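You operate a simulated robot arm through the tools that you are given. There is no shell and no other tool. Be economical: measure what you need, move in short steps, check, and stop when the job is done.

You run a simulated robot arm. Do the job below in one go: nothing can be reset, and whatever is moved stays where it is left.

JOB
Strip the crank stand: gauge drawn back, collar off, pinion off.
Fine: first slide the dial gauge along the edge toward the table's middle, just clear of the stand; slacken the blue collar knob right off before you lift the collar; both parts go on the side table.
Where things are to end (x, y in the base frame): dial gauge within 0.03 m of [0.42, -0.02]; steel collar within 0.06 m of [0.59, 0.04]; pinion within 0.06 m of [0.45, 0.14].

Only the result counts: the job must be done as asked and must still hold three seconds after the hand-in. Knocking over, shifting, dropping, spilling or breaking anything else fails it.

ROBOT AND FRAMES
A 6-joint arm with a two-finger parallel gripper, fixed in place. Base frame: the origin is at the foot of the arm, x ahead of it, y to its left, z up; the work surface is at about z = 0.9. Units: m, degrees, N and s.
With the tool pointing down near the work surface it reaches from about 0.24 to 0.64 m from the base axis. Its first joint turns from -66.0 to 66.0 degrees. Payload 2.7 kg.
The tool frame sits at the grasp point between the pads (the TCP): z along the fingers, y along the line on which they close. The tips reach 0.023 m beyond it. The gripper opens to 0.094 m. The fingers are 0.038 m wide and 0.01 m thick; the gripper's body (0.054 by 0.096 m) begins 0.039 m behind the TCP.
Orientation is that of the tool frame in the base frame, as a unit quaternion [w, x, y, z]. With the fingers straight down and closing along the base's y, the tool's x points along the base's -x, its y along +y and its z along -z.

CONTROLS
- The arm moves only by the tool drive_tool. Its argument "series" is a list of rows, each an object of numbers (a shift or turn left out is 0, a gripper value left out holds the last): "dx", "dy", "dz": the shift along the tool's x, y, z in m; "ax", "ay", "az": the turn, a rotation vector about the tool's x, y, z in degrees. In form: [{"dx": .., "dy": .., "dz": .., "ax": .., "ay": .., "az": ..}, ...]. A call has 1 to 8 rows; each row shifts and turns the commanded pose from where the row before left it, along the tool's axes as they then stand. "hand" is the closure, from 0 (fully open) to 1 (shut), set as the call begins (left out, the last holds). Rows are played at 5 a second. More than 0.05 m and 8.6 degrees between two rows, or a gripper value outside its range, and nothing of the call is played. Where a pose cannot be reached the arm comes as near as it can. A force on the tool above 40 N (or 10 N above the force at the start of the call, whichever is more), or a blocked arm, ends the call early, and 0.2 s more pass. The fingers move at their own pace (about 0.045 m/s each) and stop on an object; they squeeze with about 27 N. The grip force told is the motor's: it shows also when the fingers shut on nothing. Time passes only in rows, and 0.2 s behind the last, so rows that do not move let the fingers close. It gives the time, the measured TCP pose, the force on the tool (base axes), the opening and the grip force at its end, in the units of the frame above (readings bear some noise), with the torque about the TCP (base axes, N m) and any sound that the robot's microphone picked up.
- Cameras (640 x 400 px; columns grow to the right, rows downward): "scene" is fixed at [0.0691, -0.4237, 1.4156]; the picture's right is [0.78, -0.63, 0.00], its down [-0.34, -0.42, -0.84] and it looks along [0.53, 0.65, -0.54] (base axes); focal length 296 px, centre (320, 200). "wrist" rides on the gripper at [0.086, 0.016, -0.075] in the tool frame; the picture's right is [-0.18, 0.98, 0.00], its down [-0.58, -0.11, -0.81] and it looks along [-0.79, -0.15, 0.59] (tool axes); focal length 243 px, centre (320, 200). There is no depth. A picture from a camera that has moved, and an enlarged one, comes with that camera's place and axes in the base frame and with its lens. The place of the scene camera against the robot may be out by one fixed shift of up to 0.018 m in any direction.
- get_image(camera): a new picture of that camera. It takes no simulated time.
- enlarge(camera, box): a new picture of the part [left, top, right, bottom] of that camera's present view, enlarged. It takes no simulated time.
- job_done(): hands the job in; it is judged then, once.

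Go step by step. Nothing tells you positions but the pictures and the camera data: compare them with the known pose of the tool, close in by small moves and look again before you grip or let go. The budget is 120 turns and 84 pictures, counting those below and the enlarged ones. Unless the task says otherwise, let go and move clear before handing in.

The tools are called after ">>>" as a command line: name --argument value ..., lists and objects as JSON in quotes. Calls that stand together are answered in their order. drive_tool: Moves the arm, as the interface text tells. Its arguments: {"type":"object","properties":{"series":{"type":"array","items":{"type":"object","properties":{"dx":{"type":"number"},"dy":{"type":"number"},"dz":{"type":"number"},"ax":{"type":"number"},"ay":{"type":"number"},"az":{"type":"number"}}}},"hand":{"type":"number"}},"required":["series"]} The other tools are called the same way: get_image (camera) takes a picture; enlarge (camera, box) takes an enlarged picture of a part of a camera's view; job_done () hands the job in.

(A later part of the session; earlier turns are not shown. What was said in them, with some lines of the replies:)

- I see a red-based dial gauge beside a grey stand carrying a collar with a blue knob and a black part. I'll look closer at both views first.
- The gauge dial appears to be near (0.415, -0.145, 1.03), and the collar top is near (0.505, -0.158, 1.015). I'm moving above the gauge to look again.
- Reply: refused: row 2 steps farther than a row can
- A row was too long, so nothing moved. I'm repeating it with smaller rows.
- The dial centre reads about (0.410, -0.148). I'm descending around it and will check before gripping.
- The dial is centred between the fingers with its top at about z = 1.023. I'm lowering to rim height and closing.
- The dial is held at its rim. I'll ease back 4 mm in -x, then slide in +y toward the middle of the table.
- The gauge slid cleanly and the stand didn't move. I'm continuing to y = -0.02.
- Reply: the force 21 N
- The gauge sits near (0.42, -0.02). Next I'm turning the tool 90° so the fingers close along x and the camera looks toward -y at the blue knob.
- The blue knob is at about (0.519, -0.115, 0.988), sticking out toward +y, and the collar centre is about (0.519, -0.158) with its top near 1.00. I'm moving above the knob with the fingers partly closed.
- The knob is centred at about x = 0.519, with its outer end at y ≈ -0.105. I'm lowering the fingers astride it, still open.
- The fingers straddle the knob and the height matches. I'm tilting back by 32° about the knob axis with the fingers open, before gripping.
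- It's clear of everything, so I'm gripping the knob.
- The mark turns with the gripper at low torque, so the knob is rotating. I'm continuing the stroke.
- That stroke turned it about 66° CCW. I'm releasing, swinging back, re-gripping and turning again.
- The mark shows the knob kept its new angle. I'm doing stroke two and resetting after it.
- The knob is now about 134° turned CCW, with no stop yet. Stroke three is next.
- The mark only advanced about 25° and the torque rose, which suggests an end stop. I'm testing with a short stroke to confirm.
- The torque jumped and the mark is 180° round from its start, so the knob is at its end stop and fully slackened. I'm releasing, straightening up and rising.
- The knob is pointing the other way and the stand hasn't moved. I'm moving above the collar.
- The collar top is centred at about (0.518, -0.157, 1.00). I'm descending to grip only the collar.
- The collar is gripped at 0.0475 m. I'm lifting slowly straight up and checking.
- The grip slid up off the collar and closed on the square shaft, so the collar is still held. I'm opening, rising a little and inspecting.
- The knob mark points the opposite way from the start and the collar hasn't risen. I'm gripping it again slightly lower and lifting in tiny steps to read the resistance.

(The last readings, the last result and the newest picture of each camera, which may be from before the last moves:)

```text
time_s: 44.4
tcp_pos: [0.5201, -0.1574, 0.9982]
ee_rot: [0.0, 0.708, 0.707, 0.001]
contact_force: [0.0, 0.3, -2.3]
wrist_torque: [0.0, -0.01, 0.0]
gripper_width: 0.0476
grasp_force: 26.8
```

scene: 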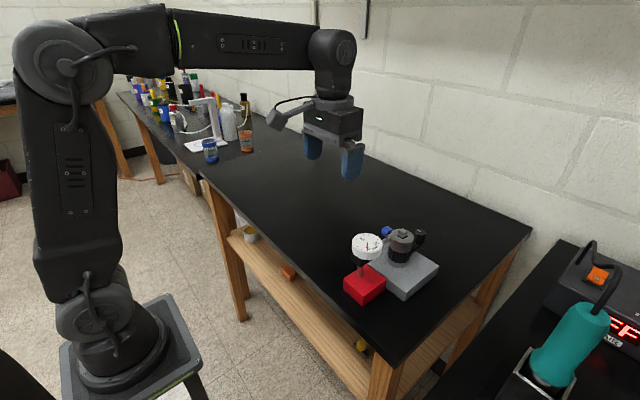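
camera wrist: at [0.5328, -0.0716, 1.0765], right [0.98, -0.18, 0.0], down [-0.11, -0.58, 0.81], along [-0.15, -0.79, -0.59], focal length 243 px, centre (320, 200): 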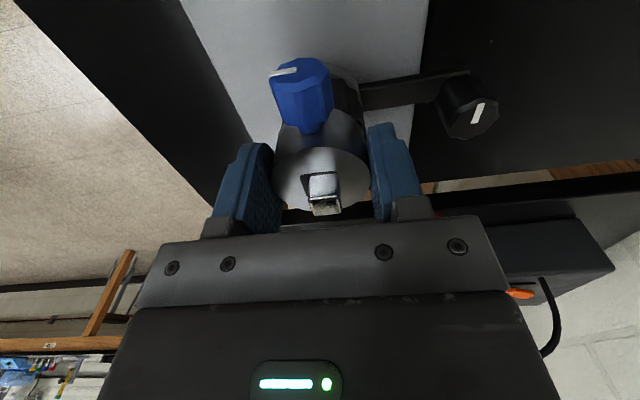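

Resistance is small so far. I'm continuing in small steps.

>>> drive_tool --series '[{"dz": -0.0015}, {"dz": -0.0015}, {}]'

>>> enlarge --camera "scene" --box '[370, 210, 440, 270]'

```text
time_s: 45.2
tcp_pos: [0.5187, -0.1569, 1.0008]
ee_rot: [0.0, 0.707, 0.707, 0.0]
contact_force: [0.1, -0.9, -2.1]
wrist_torque: [0.01, -0.02, 0.02]
gripper_width: 0.0478
grasp_force: 26.4
```

```text
6.67 times, centred on (405, 240) of scene
camera zoom: at [0.0691, -0.4238, 1.4156], right [0.78, -0.63, 0.0], down [-0.34, -0.42, -0.84], along [0.53, 0.65, -0.54], focal length 1974 px, centre (-247, -67)
```

zoom: 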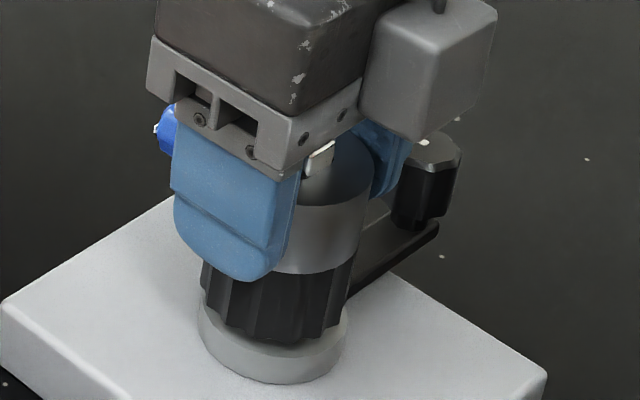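

The pinion is coming up too, so the tips are also pinching it. I'm setting both back down and re-gripping a bit higher, centred.

>>> drive_tool --series '[{"dz": 0.002}, {"dz": 0.002}, {"dz": 0.0015}, {}]'

>>> drive_tool --series '[{}, {}]' --hand 0.35

>>> drive_tool --series '[{"dz": -0.03}, {"dz": -0.04}, {"dx": -0.03}, {}]'

>>> enlarge --camera "scene" --box '[370, 210, 440, 270]'

>>> get_image --camera "wrist"

```text
time_s: 46.2
tcp_pos: [0.5195, -0.1574, 0.9959]
ee_rot: [0.001, 0.707, 0.707, 0.001]
contact_force: [-1.5, 0.5, 2.5]
wrist_torque: [0.07, 0.16, -0.01]
gripper_width: 0.0477
grasp_force: 26.5
```

```text
time_s: 46.8
tcp_pos: [0.5196, -0.1565, 0.995]
ee_rot: [0.0, 0.707, 0.707, 0.002]
contact_force: [-0.4, 0.2, 0.8]
wrist_torque: [-0.03, 0.01, 0.03]
gripper_width: 0.0612
grasp_force: 0.1
```

```text
time_s: 47.8
tcp_pos: [0.5212, -0.1884, 1.0631]
ee_rot: [0.0, 0.707, 0.707, 0.001]
contact_force: [-0.7, 0.0, 0.2]
wrist_torque: [-0.05, -0.04, -0.02]
gripper_width: 0.0613
grasp_force: 0.0
```

```text
6.67 times, centred on (405, 240) of scene
camera zoom: at [0.0691, -0.4237, 1.4156], right [0.78, -0.63, 0.0], down [-0.34, -0.42, -0.84], along [0.53, 0.65, -0.54], focal length 1974 px, centre (-247, -67)
```

zoom: 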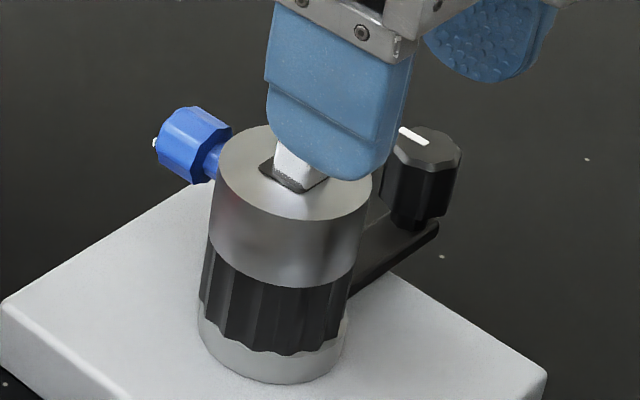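

```text
42 pictures are left
camera wrist: at [0.5358, -0.1008, 1.139], right [0.98, -0.18, 0.0], down [-0.11, -0.58, 0.81], along [-0.15, -0.79, -0.59], focal length 243 px, centre (320, 200)
```

wrist: 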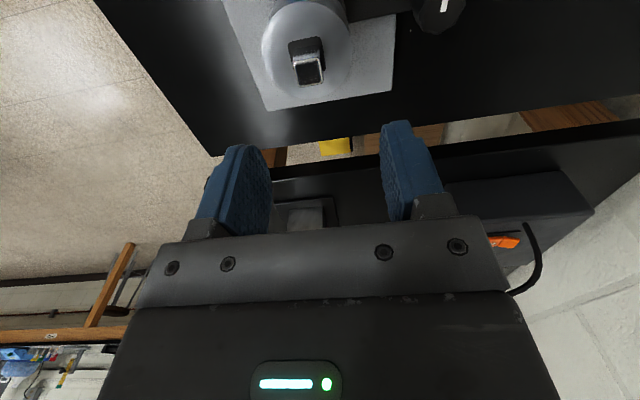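

Both are seated again. The collar spans z of about 0.974–1.001, so I'm gripping with the tips just above 0.975, centred, and lifting slowly.

>>> drive_tool --series '[{"dx": 0.031}, {"dz": 0.03}, {"dz": 0.02}, {"dz": 0.0145}, {}]'

>>> drive_tool --series '[{}, {}, {}]' --hand 1

>>> drive_tool --series '[{"dz": -0.001}, {"dz": -0.001}, {"dz": -0.001}, {"dz": -0.001}, {}]'

>>> enlarge --camera "scene" --box '[370, 210, 440, 270]'

```text
time_s: 49.0
tcp_pos: [0.5214, -0.1558, 0.9994]
ee_rot: [0.0, 0.707, 0.707, 0.001]
contact_force: [0.1, -0.1, -0.4]
wrist_torque: [-0.01, 0.02, -0.04]
gripper_width: 0.0612
grasp_force: 0.1
```

```text
time_s: 49.8
tcp_pos: [0.5203, -0.1557, 1.0]
ee_rot: [0.0, 0.707, 0.707, 0.001]
contact_force: [-1.0, -0.4, 1.2]
wrist_torque: [0.0, 0.0, 0.02]
gripper_width: 0.0474
grasp_force: 26.9
```

```text
time_s: 51.0
tcp_pos: [0.52, -0.156, 1.0035]
ee_rot: [0.0, 0.707, 0.707, 0.001]
contact_force: [0.3, -0.2, -1.7]
wrist_torque: [-0.01, -0.01, -0.04]
gripper_width: 0.0478
grasp_force: 26.5
```

```text
6.67 times, centred on (405, 240) of scene
camera zoom: at [0.0691, -0.4237, 1.4156], right [0.78, -0.63, 0.0], down [-0.34, -0.42, -0.84], along [0.53, 0.65, -0.54], focal length 1974 px, centre (-247, -67)
```

zoom: 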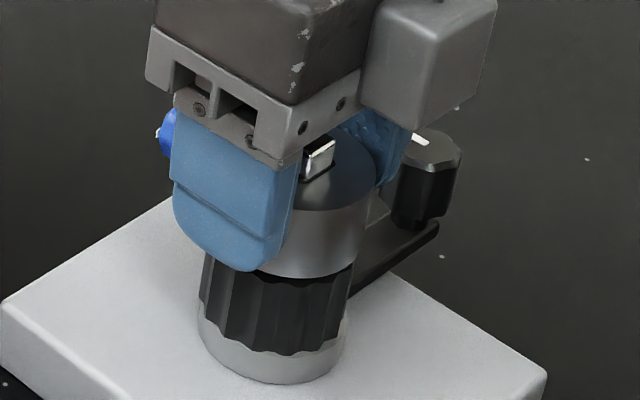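

The collar is now rising alone and the pinion is staying. I'm continuing slowly upward.

>>> drive_tool --series '[{"dz": -0.002}, {"dz": -0.002}, {"dz": -0.003}, {"dz": -0.003}, {"dz": -0.003}, {"dz": -0.003}, {}]'

>>> enlarge --camera "scene" --box '[370, 210, 440, 270]'

```text
time_s: 52.6
tcp_pos: [0.5209, -0.1557, 1.0219]
ee_rot: [0.0, 0.707, 0.707, 0.0]
contact_force: [-0.6, -0.7, -1.4]
wrist_torque: [-0.01, -0.01, 0.0]
gripper_width: 0.0479
grasp_force: 26.8
```

```text
6.67 times, centred on (405, 240) of scene
camera zoom: at [0.0691, -0.4237, 1.4156], right [0.78, -0.63, 0.0], down [-0.34, -0.42, -0.84], along [0.53, 0.65, -0.54], focal length 1974 px, centre (-247, -67)
```

zoom: 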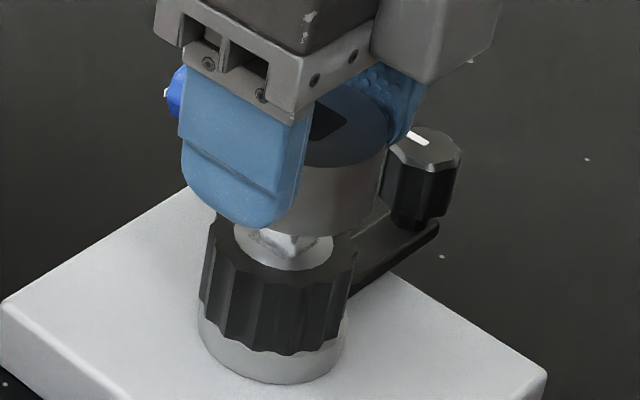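

The collar is coming off cleanly. I'm raising it fully clear and then carrying it toward (0.59, 0.04).

>>> drive_tool --series '[{"dz": -0.005}, {"dz": -0.01}, {"dz": -0.015}, {"dz": -0.02}, {"dz": -0.02}, {}]'

>>> drive_tool --series '[{"dx": 0.03, "dy": 0.01}, {"dx": 0.03, "dy": 0.01}, {"dx": 0.03, "dy": 0.01}, {"dx": 0.03, "dy": 0.01}, {"dx": 0.03, "dy": 0.01}, {"dx": 0.03, "dy": 0.01}, {"dx": 0.012, "dy": 0.004}, {}]'

>>> get_image --camera "wrist"

>>> get_image --camera "scene"

```text
time_s: 54.0
tcp_pos: [0.5201, -0.1544, 1.0915]
ee_rot: [0.0, 0.708, 0.706, 0.001]
contact_force: [-1.4, 1.3, -1.6]
wrist_torque: [0.02, 0.0, -0.04]
gripper_width: 0.0478
grasp_force: 26.9
```

```text
time_s: 55.8
tcp_pos: [0.5845, 0.036, 1.0903]
ee_rot: [0.001, 0.707, 0.707, 0.002]
contact_force: [0.8, 0.2, -2.0]
wrist_torque: [-0.04, -0.01, 0.02]
gripper_width: 0.0477
grasp_force: 27.3
```

```text
39 pictures are left
camera wrist: at [0.5994, 0.1222, 1.1652], right [0.98, -0.18, 0.0], down [-0.11, -0.58, 0.81], along [-0.15, -0.79, -0.59], focal length 243 px, centre (320, 200)
```

wrist: 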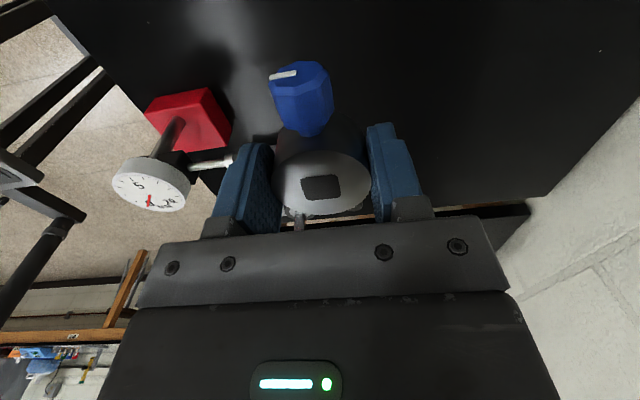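

```text
38 pictures are left
```

scene: 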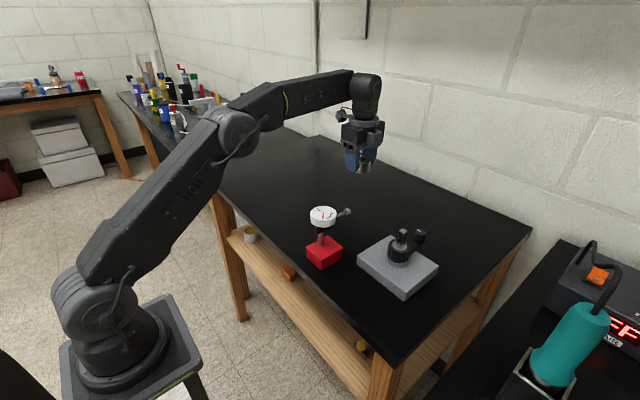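

The collar is held and clear, with nothing below it. I'm lowering it to the table.

>>> drive_tool --series '[{"dz": 0.035}, {"dz": 0.035}, {"dz": 0.035}, {"dz": 0.03}, {"dz": 0.015}, {}]'

>>> drive_tool --series '[{"dz": 0.003}, {"dz": 0.002}, {"dz": 0.002}, {}]'

>>> enlarge --camera "scene" --box '[310, 130, 410, 210]'

```text
time_s: 57.2
tcp_pos: [0.583, 0.0353, 0.9391]
ee_rot: [0.001, 0.707, 0.707, 0.001]
contact_force: [-0.2, 0.2, -2.6]
wrist_torque: [0.0, 0.02, -0.01]
gripper_width: 0.0475
grasp_force: 27.1
```

```text
time_s: 58.2
tcp_pos: [0.583, 0.0354, 0.9336]
ee_rot: [0.0, 0.707, 0.707, 0.001]
contact_force: [-0.1, -0.4, -1.6]
wrist_torque: [-0.01, -0.02, -0.03]
gripper_width: 0.0479
grasp_force: 27.3
```

```text
5.00 times, centred on (360, 170) of scene
camera zoom: at [0.0691, -0.4237, 1.4156], right [0.78, -0.63, 0.0], down [-0.34, -0.42, -0.84], along [0.53, 0.65, -0.54], focal length 1480 px, centre (120, 350)
```

zoom: 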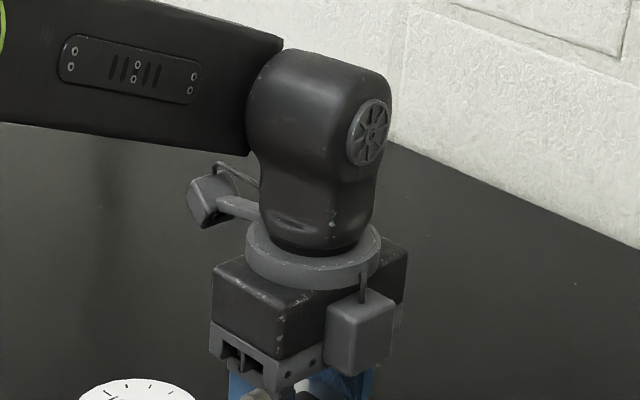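

Still hanging, with its weight on the tool. I'm lowering the last millimetres until I feel contact.

>>> drive_tool --series '[{"dz": 0.002}, {"dz": 0.002}, {}]'

>>> drive_tool --series '[{"dz": 0.0015}, {"dz": 0.0015}, {}]'

>>> enlarge --camera "scene" --box '[310, 160, 410, 240]'

```text
time_s: 59.0
tcp_pos: [0.5832, 0.0355, 0.9302]
ee_rot: [0.0, 0.707, 0.707, -0.001]
contact_force: [-0.1, -0.2, -1.5]
wrist_torque: [-0.03, -0.01, 0.02]
gripper_width: 0.0477
grasp_force: 26.9
```

```text
time_s: 59.8
tcp_pos: [0.5847, 0.036, 0.925]
ee_rot: [0.001, 0.707, 0.707, 0.001]
contact_force: [-2.6, 0.6, 4.6]
wrist_torque: [0.05, 0.15, -0.01]
gripper_width: 0.0477
grasp_force: 27.3
```

```text
5.00 times, centred on (360, 200) of scene
camera zoom: at [0.0689, -0.4237, 1.4156], right [0.78, -0.63, 0.0], down [-0.34, -0.42, -0.84], along [0.53, 0.65, -0.54], focal length 1480 px, centre (120, 200)
```

zoom: 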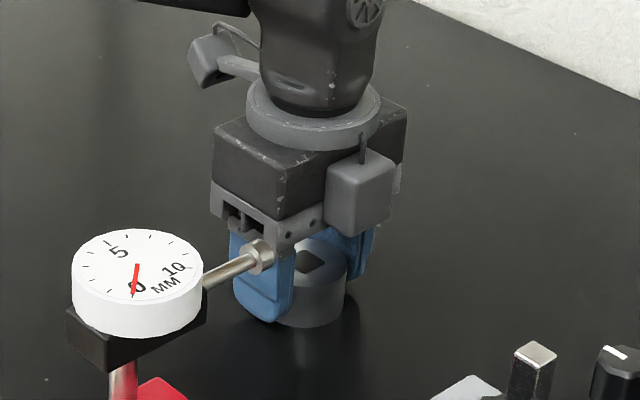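

It has touched down. I'm releasing and rising clear.

>>> drive_tool --series '[{}, {}]' --hand 0.3

>>> drive_tool --series '[{"dz": -0.01}, {"dz": -0.03}, {"dz": -0.04}, {"dz": -0.04}, {"dz": -0.04}, {}]'

>>> drive_tool --series '[{"dx": -0.03, "dy": -0.01}, {"dx": -0.03, "dy": -0.01}, {"dx": -0.03, "dy": -0.01}, {"dx": -0.03, "dy": -0.01}, {"dx": -0.03, "dy": -0.01}, {"dx": -0.03, "dy": -0.01}, {"dx": -0.012, "dy": -0.004}, {}]'

>>> get_image --camera "scene"

>>> enlarge --camera "wrist" --box '[220, 0, 460, 170]'

```text
time_s: 60.4
tcp_pos: [0.5842, 0.0347, 0.9269]
ee_rot: [0.0, 0.707, 0.707, 0.001]
contact_force: [0.1, 0.0, 0.8]
wrist_torque: [0.0, 0.01, -0.03]
gripper_width: 0.0657
grasp_force: 0.1
```

```text
time_s: 61.8
tcp_pos: [0.5845, 0.0377, 1.087]
ee_rot: [0.0, 0.707, 0.707, 0.0]
contact_force: [0.6, -0.2, 0.0]
wrist_torque: [-0.01, 0.0, 0.03]
gripper_width: 0.0657
grasp_force: 0.1
```

```text
time_s: 63.6
tcp_pos: [0.5203, -0.1561, 1.0862]
ee_rot: [0.0, 0.707, 0.707, 0.002]
contact_force: [-0.2, -0.2, -0.4]
wrist_torque: [-0.02, -0.01, 0.01]
gripper_width: 0.0657
grasp_force: 0.0
```

```text
35 pictures are left
```

scene: 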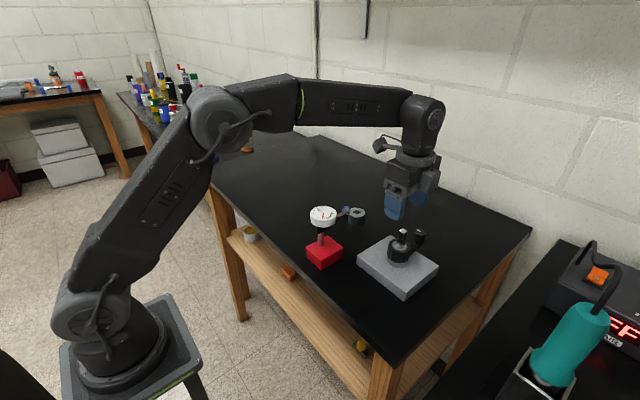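

```text
2.35 times, centred on (340, 85) of wrist
camera zoom: at [0.534, -0.0695, 1.1616], right [0.98, -0.18, 0.0], down [-0.11, -0.58, 0.81], along [-0.15, -0.79, -0.59], focal length 571 px, centre (273, 471)
```

zoom: 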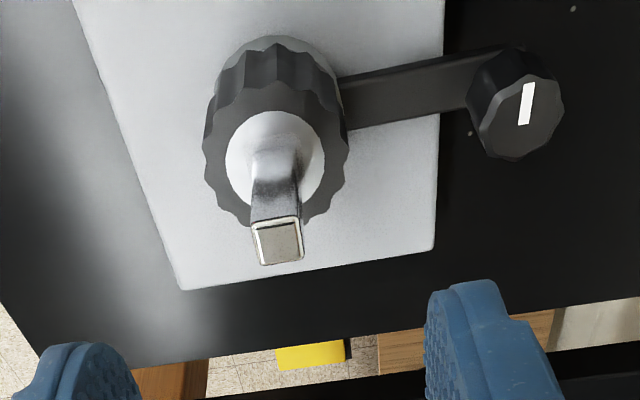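

The collar is standing on the table near (0.584, 0.036). The crank arm belongs to the stand, and the pinion is the toothed ring with its top at about 0.9735. I'm lowering onto it while keeping the palm above the shaft top (about 1.018).

>>> drive_tool --series '[{"dz": 0.03}, {"dz": 0.03}, {"dz": 0.02}, {"dz": 0.012}, {}]'

>>> get_image --camera "wrist"

>>> enlarge --camera "scene" --box '[370, 210, 440, 270]'

```text
time_s: 64.8
tcp_pos: [0.5215, -0.1573, 0.9946]
ee_rot: [0.001, 0.707, 0.707, 0.0]
contact_force: [-0.5, -0.2, 0.3]
wrist_torque: [0.0, -0.01, -0.01]
gripper_width: 0.0659
grasp_force: 0.2
```

```text
33 pictures are left
camera wrist: at [0.5349, -0.0701, 1.0697], right [0.98, -0.18, 0.0], down [-0.11, -0.58, 0.81], along [-0.15, -0.79, -0.59], focal length 243 px, centre (320, 200)
```

wrist: 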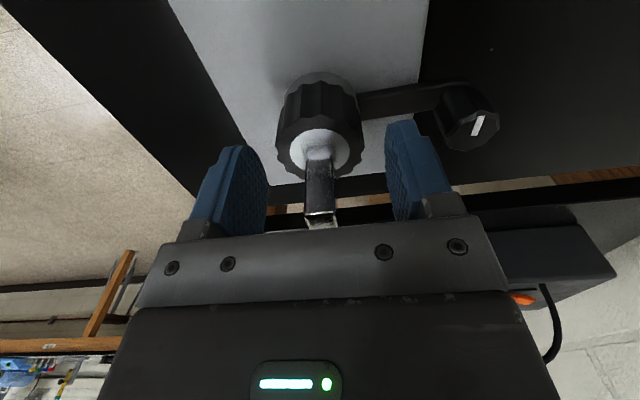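

```text
6.67 times, centred on (405, 240) of scene
camera zoom: at [0.0691, -0.4237, 1.4156], right [0.78, -0.63, 0.0], down [-0.34, -0.42, -0.84], along [0.53, 0.65, -0.54], focal length 1974 px, centre (-247, -67)
```

zoom: 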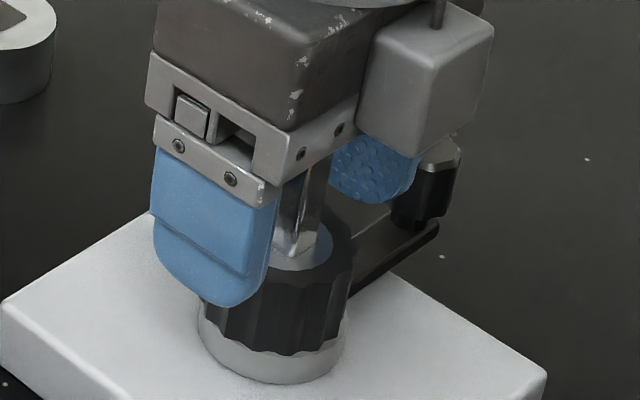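

There's room above the shaft. I'm lowering 8 mm more, gripping the pinion, and testing with a small lift.

>>> drive_tool --series '[{"dz": 0.004, "dy": -0.001}, {"dz": 0.005}, {}]'

>>> drive_tool --series '[{}, {}, {}]' --hand 1

>>> drive_tool --series '[{"dz": -0.001}, {"dz": -0.001}, {"dz": -0.001}, {"dz": -0.001}, {"dz": -0.001}, {}]'

>>> enlarge --camera "scene" --box '[370, 210, 440, 270]'

```text
time_s: 65.6
tcp_pos: [0.5179, -0.1564, 0.986]
ee_rot: [0.0, 0.707, 0.707, 0.001]
contact_force: [0.6, -0.3, -0.1]
wrist_torque: [-0.03, -0.01, -0.01]
gripper_width: 0.0659
grasp_force: 0.1
```

```text
time_s: 66.4
tcp_pos: [0.5183, -0.1577, 0.9854]
ee_rot: [-0.001, 0.707, 0.707, 0.0]
contact_force: [0.1, 0.2, 0.6]
wrist_torque: [0.0, -0.01, 0.03]
gripper_width: 0.0469
grasp_force: 27.3
```

```text
time_s: 67.8
tcp_pos: [0.5192, -0.1557, 0.9921]
ee_rot: [0.0, 0.707, 0.707, 0.002]
contact_force: [0.2, 0.9, -1.4]
wrist_torque: [-0.02, 0.02, 0.0]
gripper_width: 0.0472
grasp_force: 27.0
```

```text
6.67 times, centred on (405, 240) of scene
camera zoom: at [0.0691, -0.4237, 1.4156], right [0.78, -0.63, 0.0], down [-0.34, -0.42, -0.84], along [0.53, 0.65, -0.54], focal length 1974 px, centre (-247, -67)
```

zoom: 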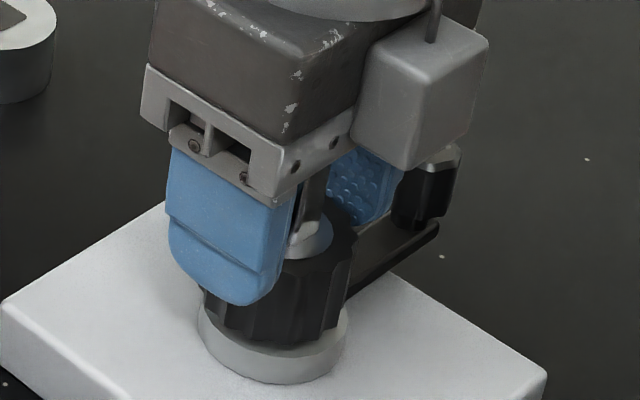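

The pinion is rising off the hub. I'm continuing straight up, slowly at first.

>>> drive_tool --series '[{"dz": -0.003}, {"dz": -0.004}, {"dz": -0.005}, {"dz": -0.005}, {"dz": -0.006}, {"dz": -0.006}, {}]'

>>> enlarge --camera "scene" --box '[370, 190, 450, 270]'

```text
time_s: 69.4
tcp_pos: [0.5194, -0.1564, 1.0204]
ee_rot: [0.001, 0.707, 0.707, 0.0]
contact_force: [0.3, -1.4, 0.0]
wrist_torque: [-0.05, 0.01, 0.0]
gripper_width: 0.0471
grasp_force: 27.1
```

```text
5.00 times, centred on (410, 230) of scene
camera zoom: at [0.0691, -0.4238, 1.4156], right [0.78, -0.63, 0.0], down [-0.34, -0.42, -0.84], along [0.53, 0.65, -0.54], focal length 1480 px, centre (-130, 50)
```

zoom: 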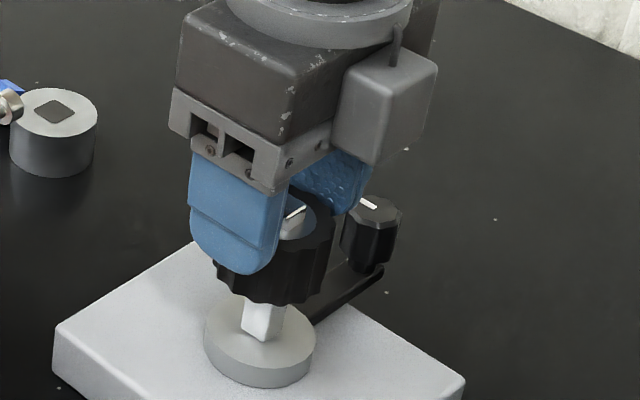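

The pinion is coming off well. I'm raising it clear and carrying it over to (0.45, 0.14).

>>> drive_tool --series '[{"dz": -0.015}, {"dz": -0.02}, {"dz": -0.03}, {"dz": -0.03}, {}]'

>>> drive_tool --series '[{"dx": 0.037, "dy": -0.008}, {"dx": 0.037, "dy": -0.009}, {"dx": 0.037, "dy": -0.009}, {"dx": 0.037, "dy": -0.009}, {"dx": 0.037, "dy": -0.009}, {"dx": 0.037, "dy": -0.009}, {"dx": 0.037, "dy": -0.009}, {"dx": 0.037, "dy": -0.008}]'

>>> get_image --camera "wrist"

>>> get_image --camera "scene"

```text
time_s: 70.6
tcp_pos: [0.5193, -0.1583, 1.1138]
ee_rot: [0.0, 0.707, 0.707, 0.0]
contact_force: [-0.4, 0.3, 0.1]
wrist_torque: [0.01, -0.02, 0.02]
gripper_width: 0.047
grasp_force: 27.5
```

```text
time_s: 72.4
tcp_pos: [0.4484, 0.1398, 1.1155]
ee_rot: [0.001, 0.708, 0.706, 0.001]
contact_force: [1.0, 0.3, -0.1]
wrist_torque: [0.01, 0.0, -0.01]
gripper_width: 0.0467
grasp_force: 27.2
```

```text
29 pictures are left
camera wrist: at [0.4636, 0.2267, 1.1897], right [0.98, -0.19, 0.0], down [-0.11, -0.58, 0.81], along [-0.15, -0.79, -0.59], focal length 243 px, centre (320, 200)
```

wrist: 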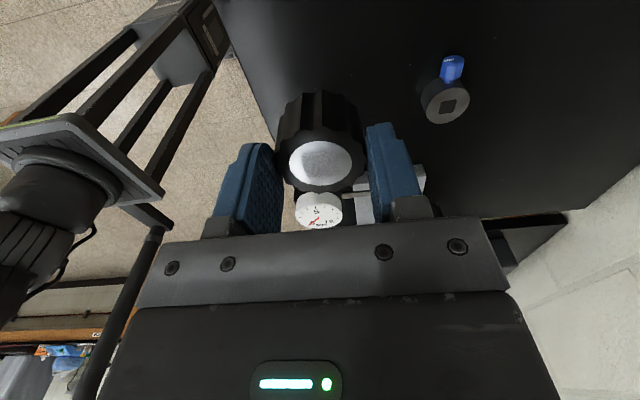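

```text
28 pictures are left
```

scene: 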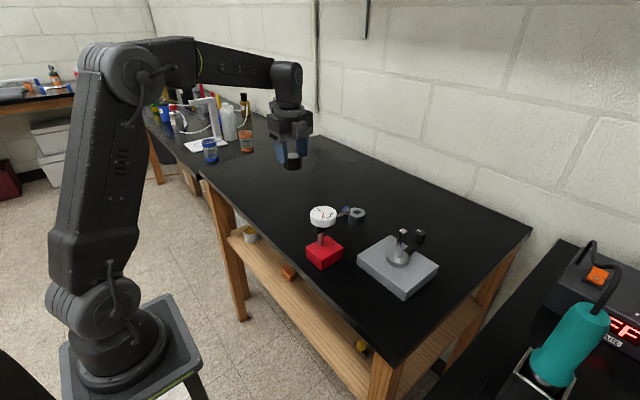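

The pinion is held over a clear spot. I'm lowering most of the way, then feeling for the table.

>>> drive_tool --series '[{"dz": 0.04}, {"dz": 0.04}, {"dz": 0.04}, {"dz": 0.03}, {"dz": 0.015}, {}]'

>>> drive_tool --series '[{"dz": 0.002}, {"dz": 0.002}, {}]'

>>> drive_tool --series '[{"dz": 0.002}, {"dz": 0.001}, {}]'

>>> enlarge --camera "scene" --box '[250, 140, 330, 200]'

```text
time_s: 73.8
tcp_pos: [0.4473, 0.1382, 0.9498]
ee_rot: [0.0, 0.707, 0.707, 0.001]
contact_force: [0.4, 0.5, -1.1]
wrist_torque: [0.0, 0.02, 0.0]
gripper_width: 0.0472
grasp_force: 26.8
```

```text
time_s: 74.6
tcp_pos: [0.4489, 0.1391, 0.9467]
ee_rot: [-0.001, 0.707, 0.708, 0.0]
contact_force: [0.2, -0.2, -1.0]
wrist_torque: [-0.01, 0.01, 0.02]
gripper_width: 0.0472
grasp_force: 27.3
```

```text
time_s: 75.4
tcp_pos: [0.4484, 0.1388, 0.942]
ee_rot: [0.0, 0.708, 0.707, 0.001]
contact_force: [-1.2, 0.5, 0.5]
wrist_torque: [-0.04, 0.07, -0.01]
gripper_width: 0.0469
grasp_force: 27.4
```

```text
6.67 times, centred on (290, 170) of scene
camera zoom: at [0.069, -0.4237, 1.4156], right [0.78, -0.63, 0.0], down [-0.34, -0.42, -0.84], along [0.53, 0.65, -0.54], focal length 1974 px, centre (520, 400)
```

zoom: 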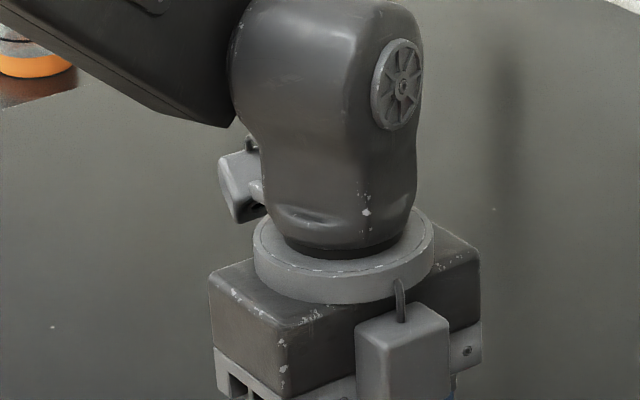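

There are signs of first contact. I'm pressing another millimetre to confirm.

>>> drive_tool --series '[{"dz": 0.001}, {}]'

>>> enlarge --camera "scene" --box '[250, 170, 330, 230]'

```text
time_s: 76.0
tcp_pos: [0.4478, 0.1401, 0.943]
ee_rot: [0.0, 0.707, 0.707, 0.001]
contact_force: [-5.6, -0.9, 17.7]
wrist_torque: [-0.21, 0.19, -0.01]
gripper_width: 0.047
grasp_force: 26.8
```

```text
6.67 times, centred on (290, 200) of scene
camera zoom: at [0.0687, -0.4238, 1.4156], right [0.78, -0.63, 0.0], down [-0.34, -0.42, -0.84], along [0.53, 0.65, -0.54], focal length 1974 px, centre (520, 200)
```

zoom: 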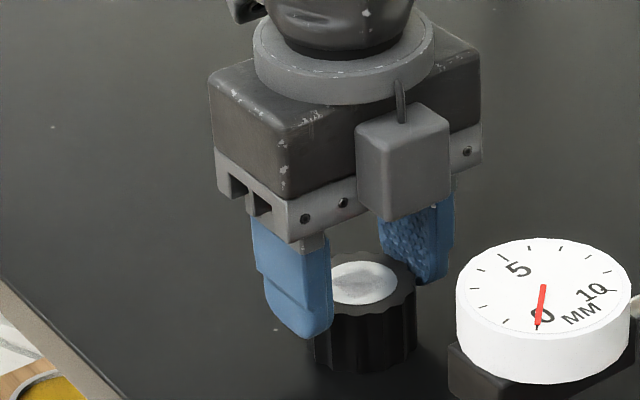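

The pinion is firmly on the table. I'm releasing, rising clear and checking the final scene.

>>> drive_tool --series '[{"dz": -0.0005}, {}, {}]' --hand 0.3

>>> drive_tool --series '[{"dz": -0.01}, {"dz": -0.03}, {"dz": -0.04}, {"dz": -0.04}, {"dz": -0.04}, {"dx": 0.04}, {}]'

>>> get_image --camera "scene"

>>> get_image --camera "wrist"

>>> enlarge --camera "scene" --box '[270, 170, 450, 310]'

```text
time_s: 76.8
tcp_pos: [0.4495, 0.1388, 0.9419]
ee_rot: [0.0, 0.708, 0.707, 0.002]
contact_force: [0.1, -0.8, -0.5]
wrist_torque: [-0.01, 0.04, 0.02]
gripper_width: 0.066
grasp_force: 0.1
```

```text
time_s: 78.4
tcp_pos: [0.4508, 0.1796, 1.1016]
ee_rot: [0.0, 0.707, 0.707, 0.001]
contact_force: [1.4, 1.3, 0.1]
wrist_torque: [-0.03, -0.02, -0.01]
gripper_width: 0.0657
grasp_force: 0.1
```

```text
25 pictures are left
```

scene: 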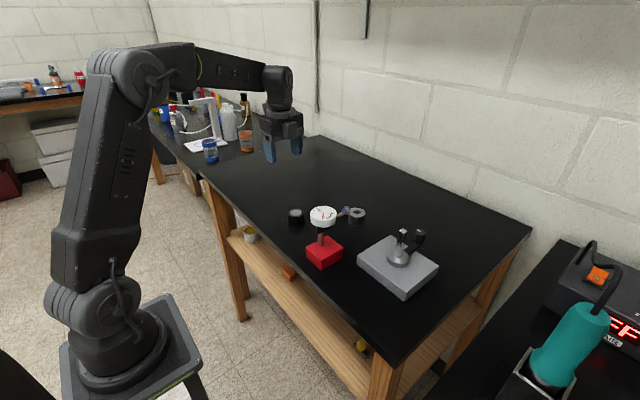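

```text
24 pictures are left
camera wrist: at [0.4647, 0.2666, 1.1768], right [0.98, -0.18, 0.0], down [-0.11, -0.58, 0.81], along [-0.15, -0.79, -0.59], focal length 243 px, centre (320, 200)
```

wrist: 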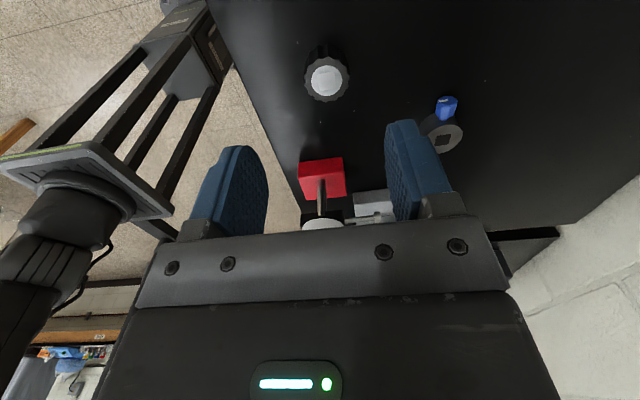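

```text
2.86 times, centred on (360, 240) of scene
camera zoom: at [0.0691, -0.4237, 1.4156], right [0.78, -0.63, 0.0], down [-0.34, -0.42, -0.84], along [0.53, 0.65, -0.54], focal length 846 px, centre (206, 86)
```

zoom: 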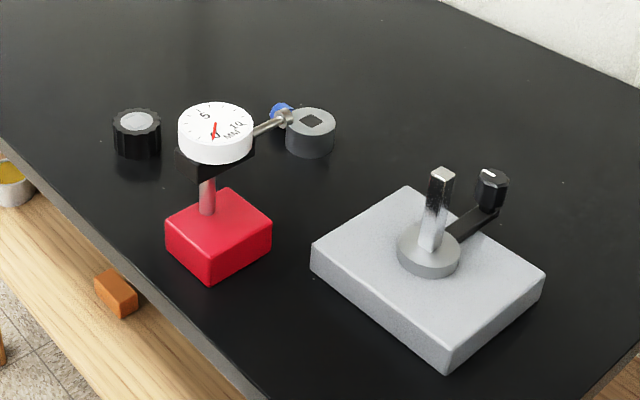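

All parts are placed and standing. One zoom will verify the gauge's final position.

>>> enlarge --camera "wrist" --box '[270, 130, 390, 230]'

```text
4.00 times, centred on (330, 180) of wrist
camera zoom: at [0.4647, 0.2666, 1.1768], right [0.98, -0.18, 0.0], down [-0.11, -0.58, 0.81], along [-0.15, -0.79, -0.59], focal length 970 px, centre (280, 280)
```

zoom: 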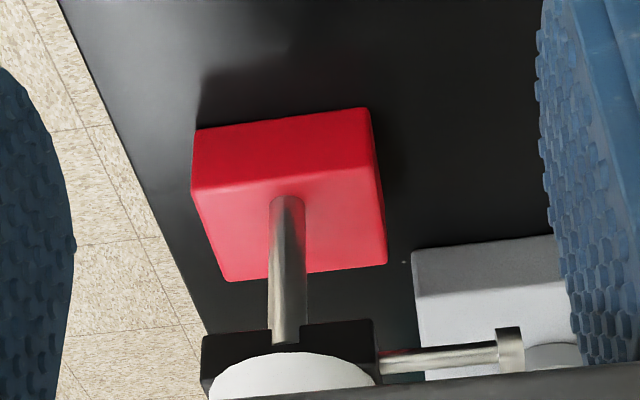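

The gauge base is at about (0.416, -0.027), the collar at about (0.584, 0.036) and the pinion at about (0.449, 0.139). All are inside tolerance and the arm is clear, so I'm handing in.

>>> job_done

```text
The job is handed in.
```

The stand is stripped and the job is handed in. The gauge was slid clear first, and the blue knob was slackened to its stop before the collar was lifted. The collar and pinion now stand on the table at their target spots.

On the way, the first grip slid off the collar and closed briefly on the square shaft. A second grip lifted the pinion slightly with the collar, so I set both back down and tried again. In the last pictures I saw no sign that the stand or anything else had moved.
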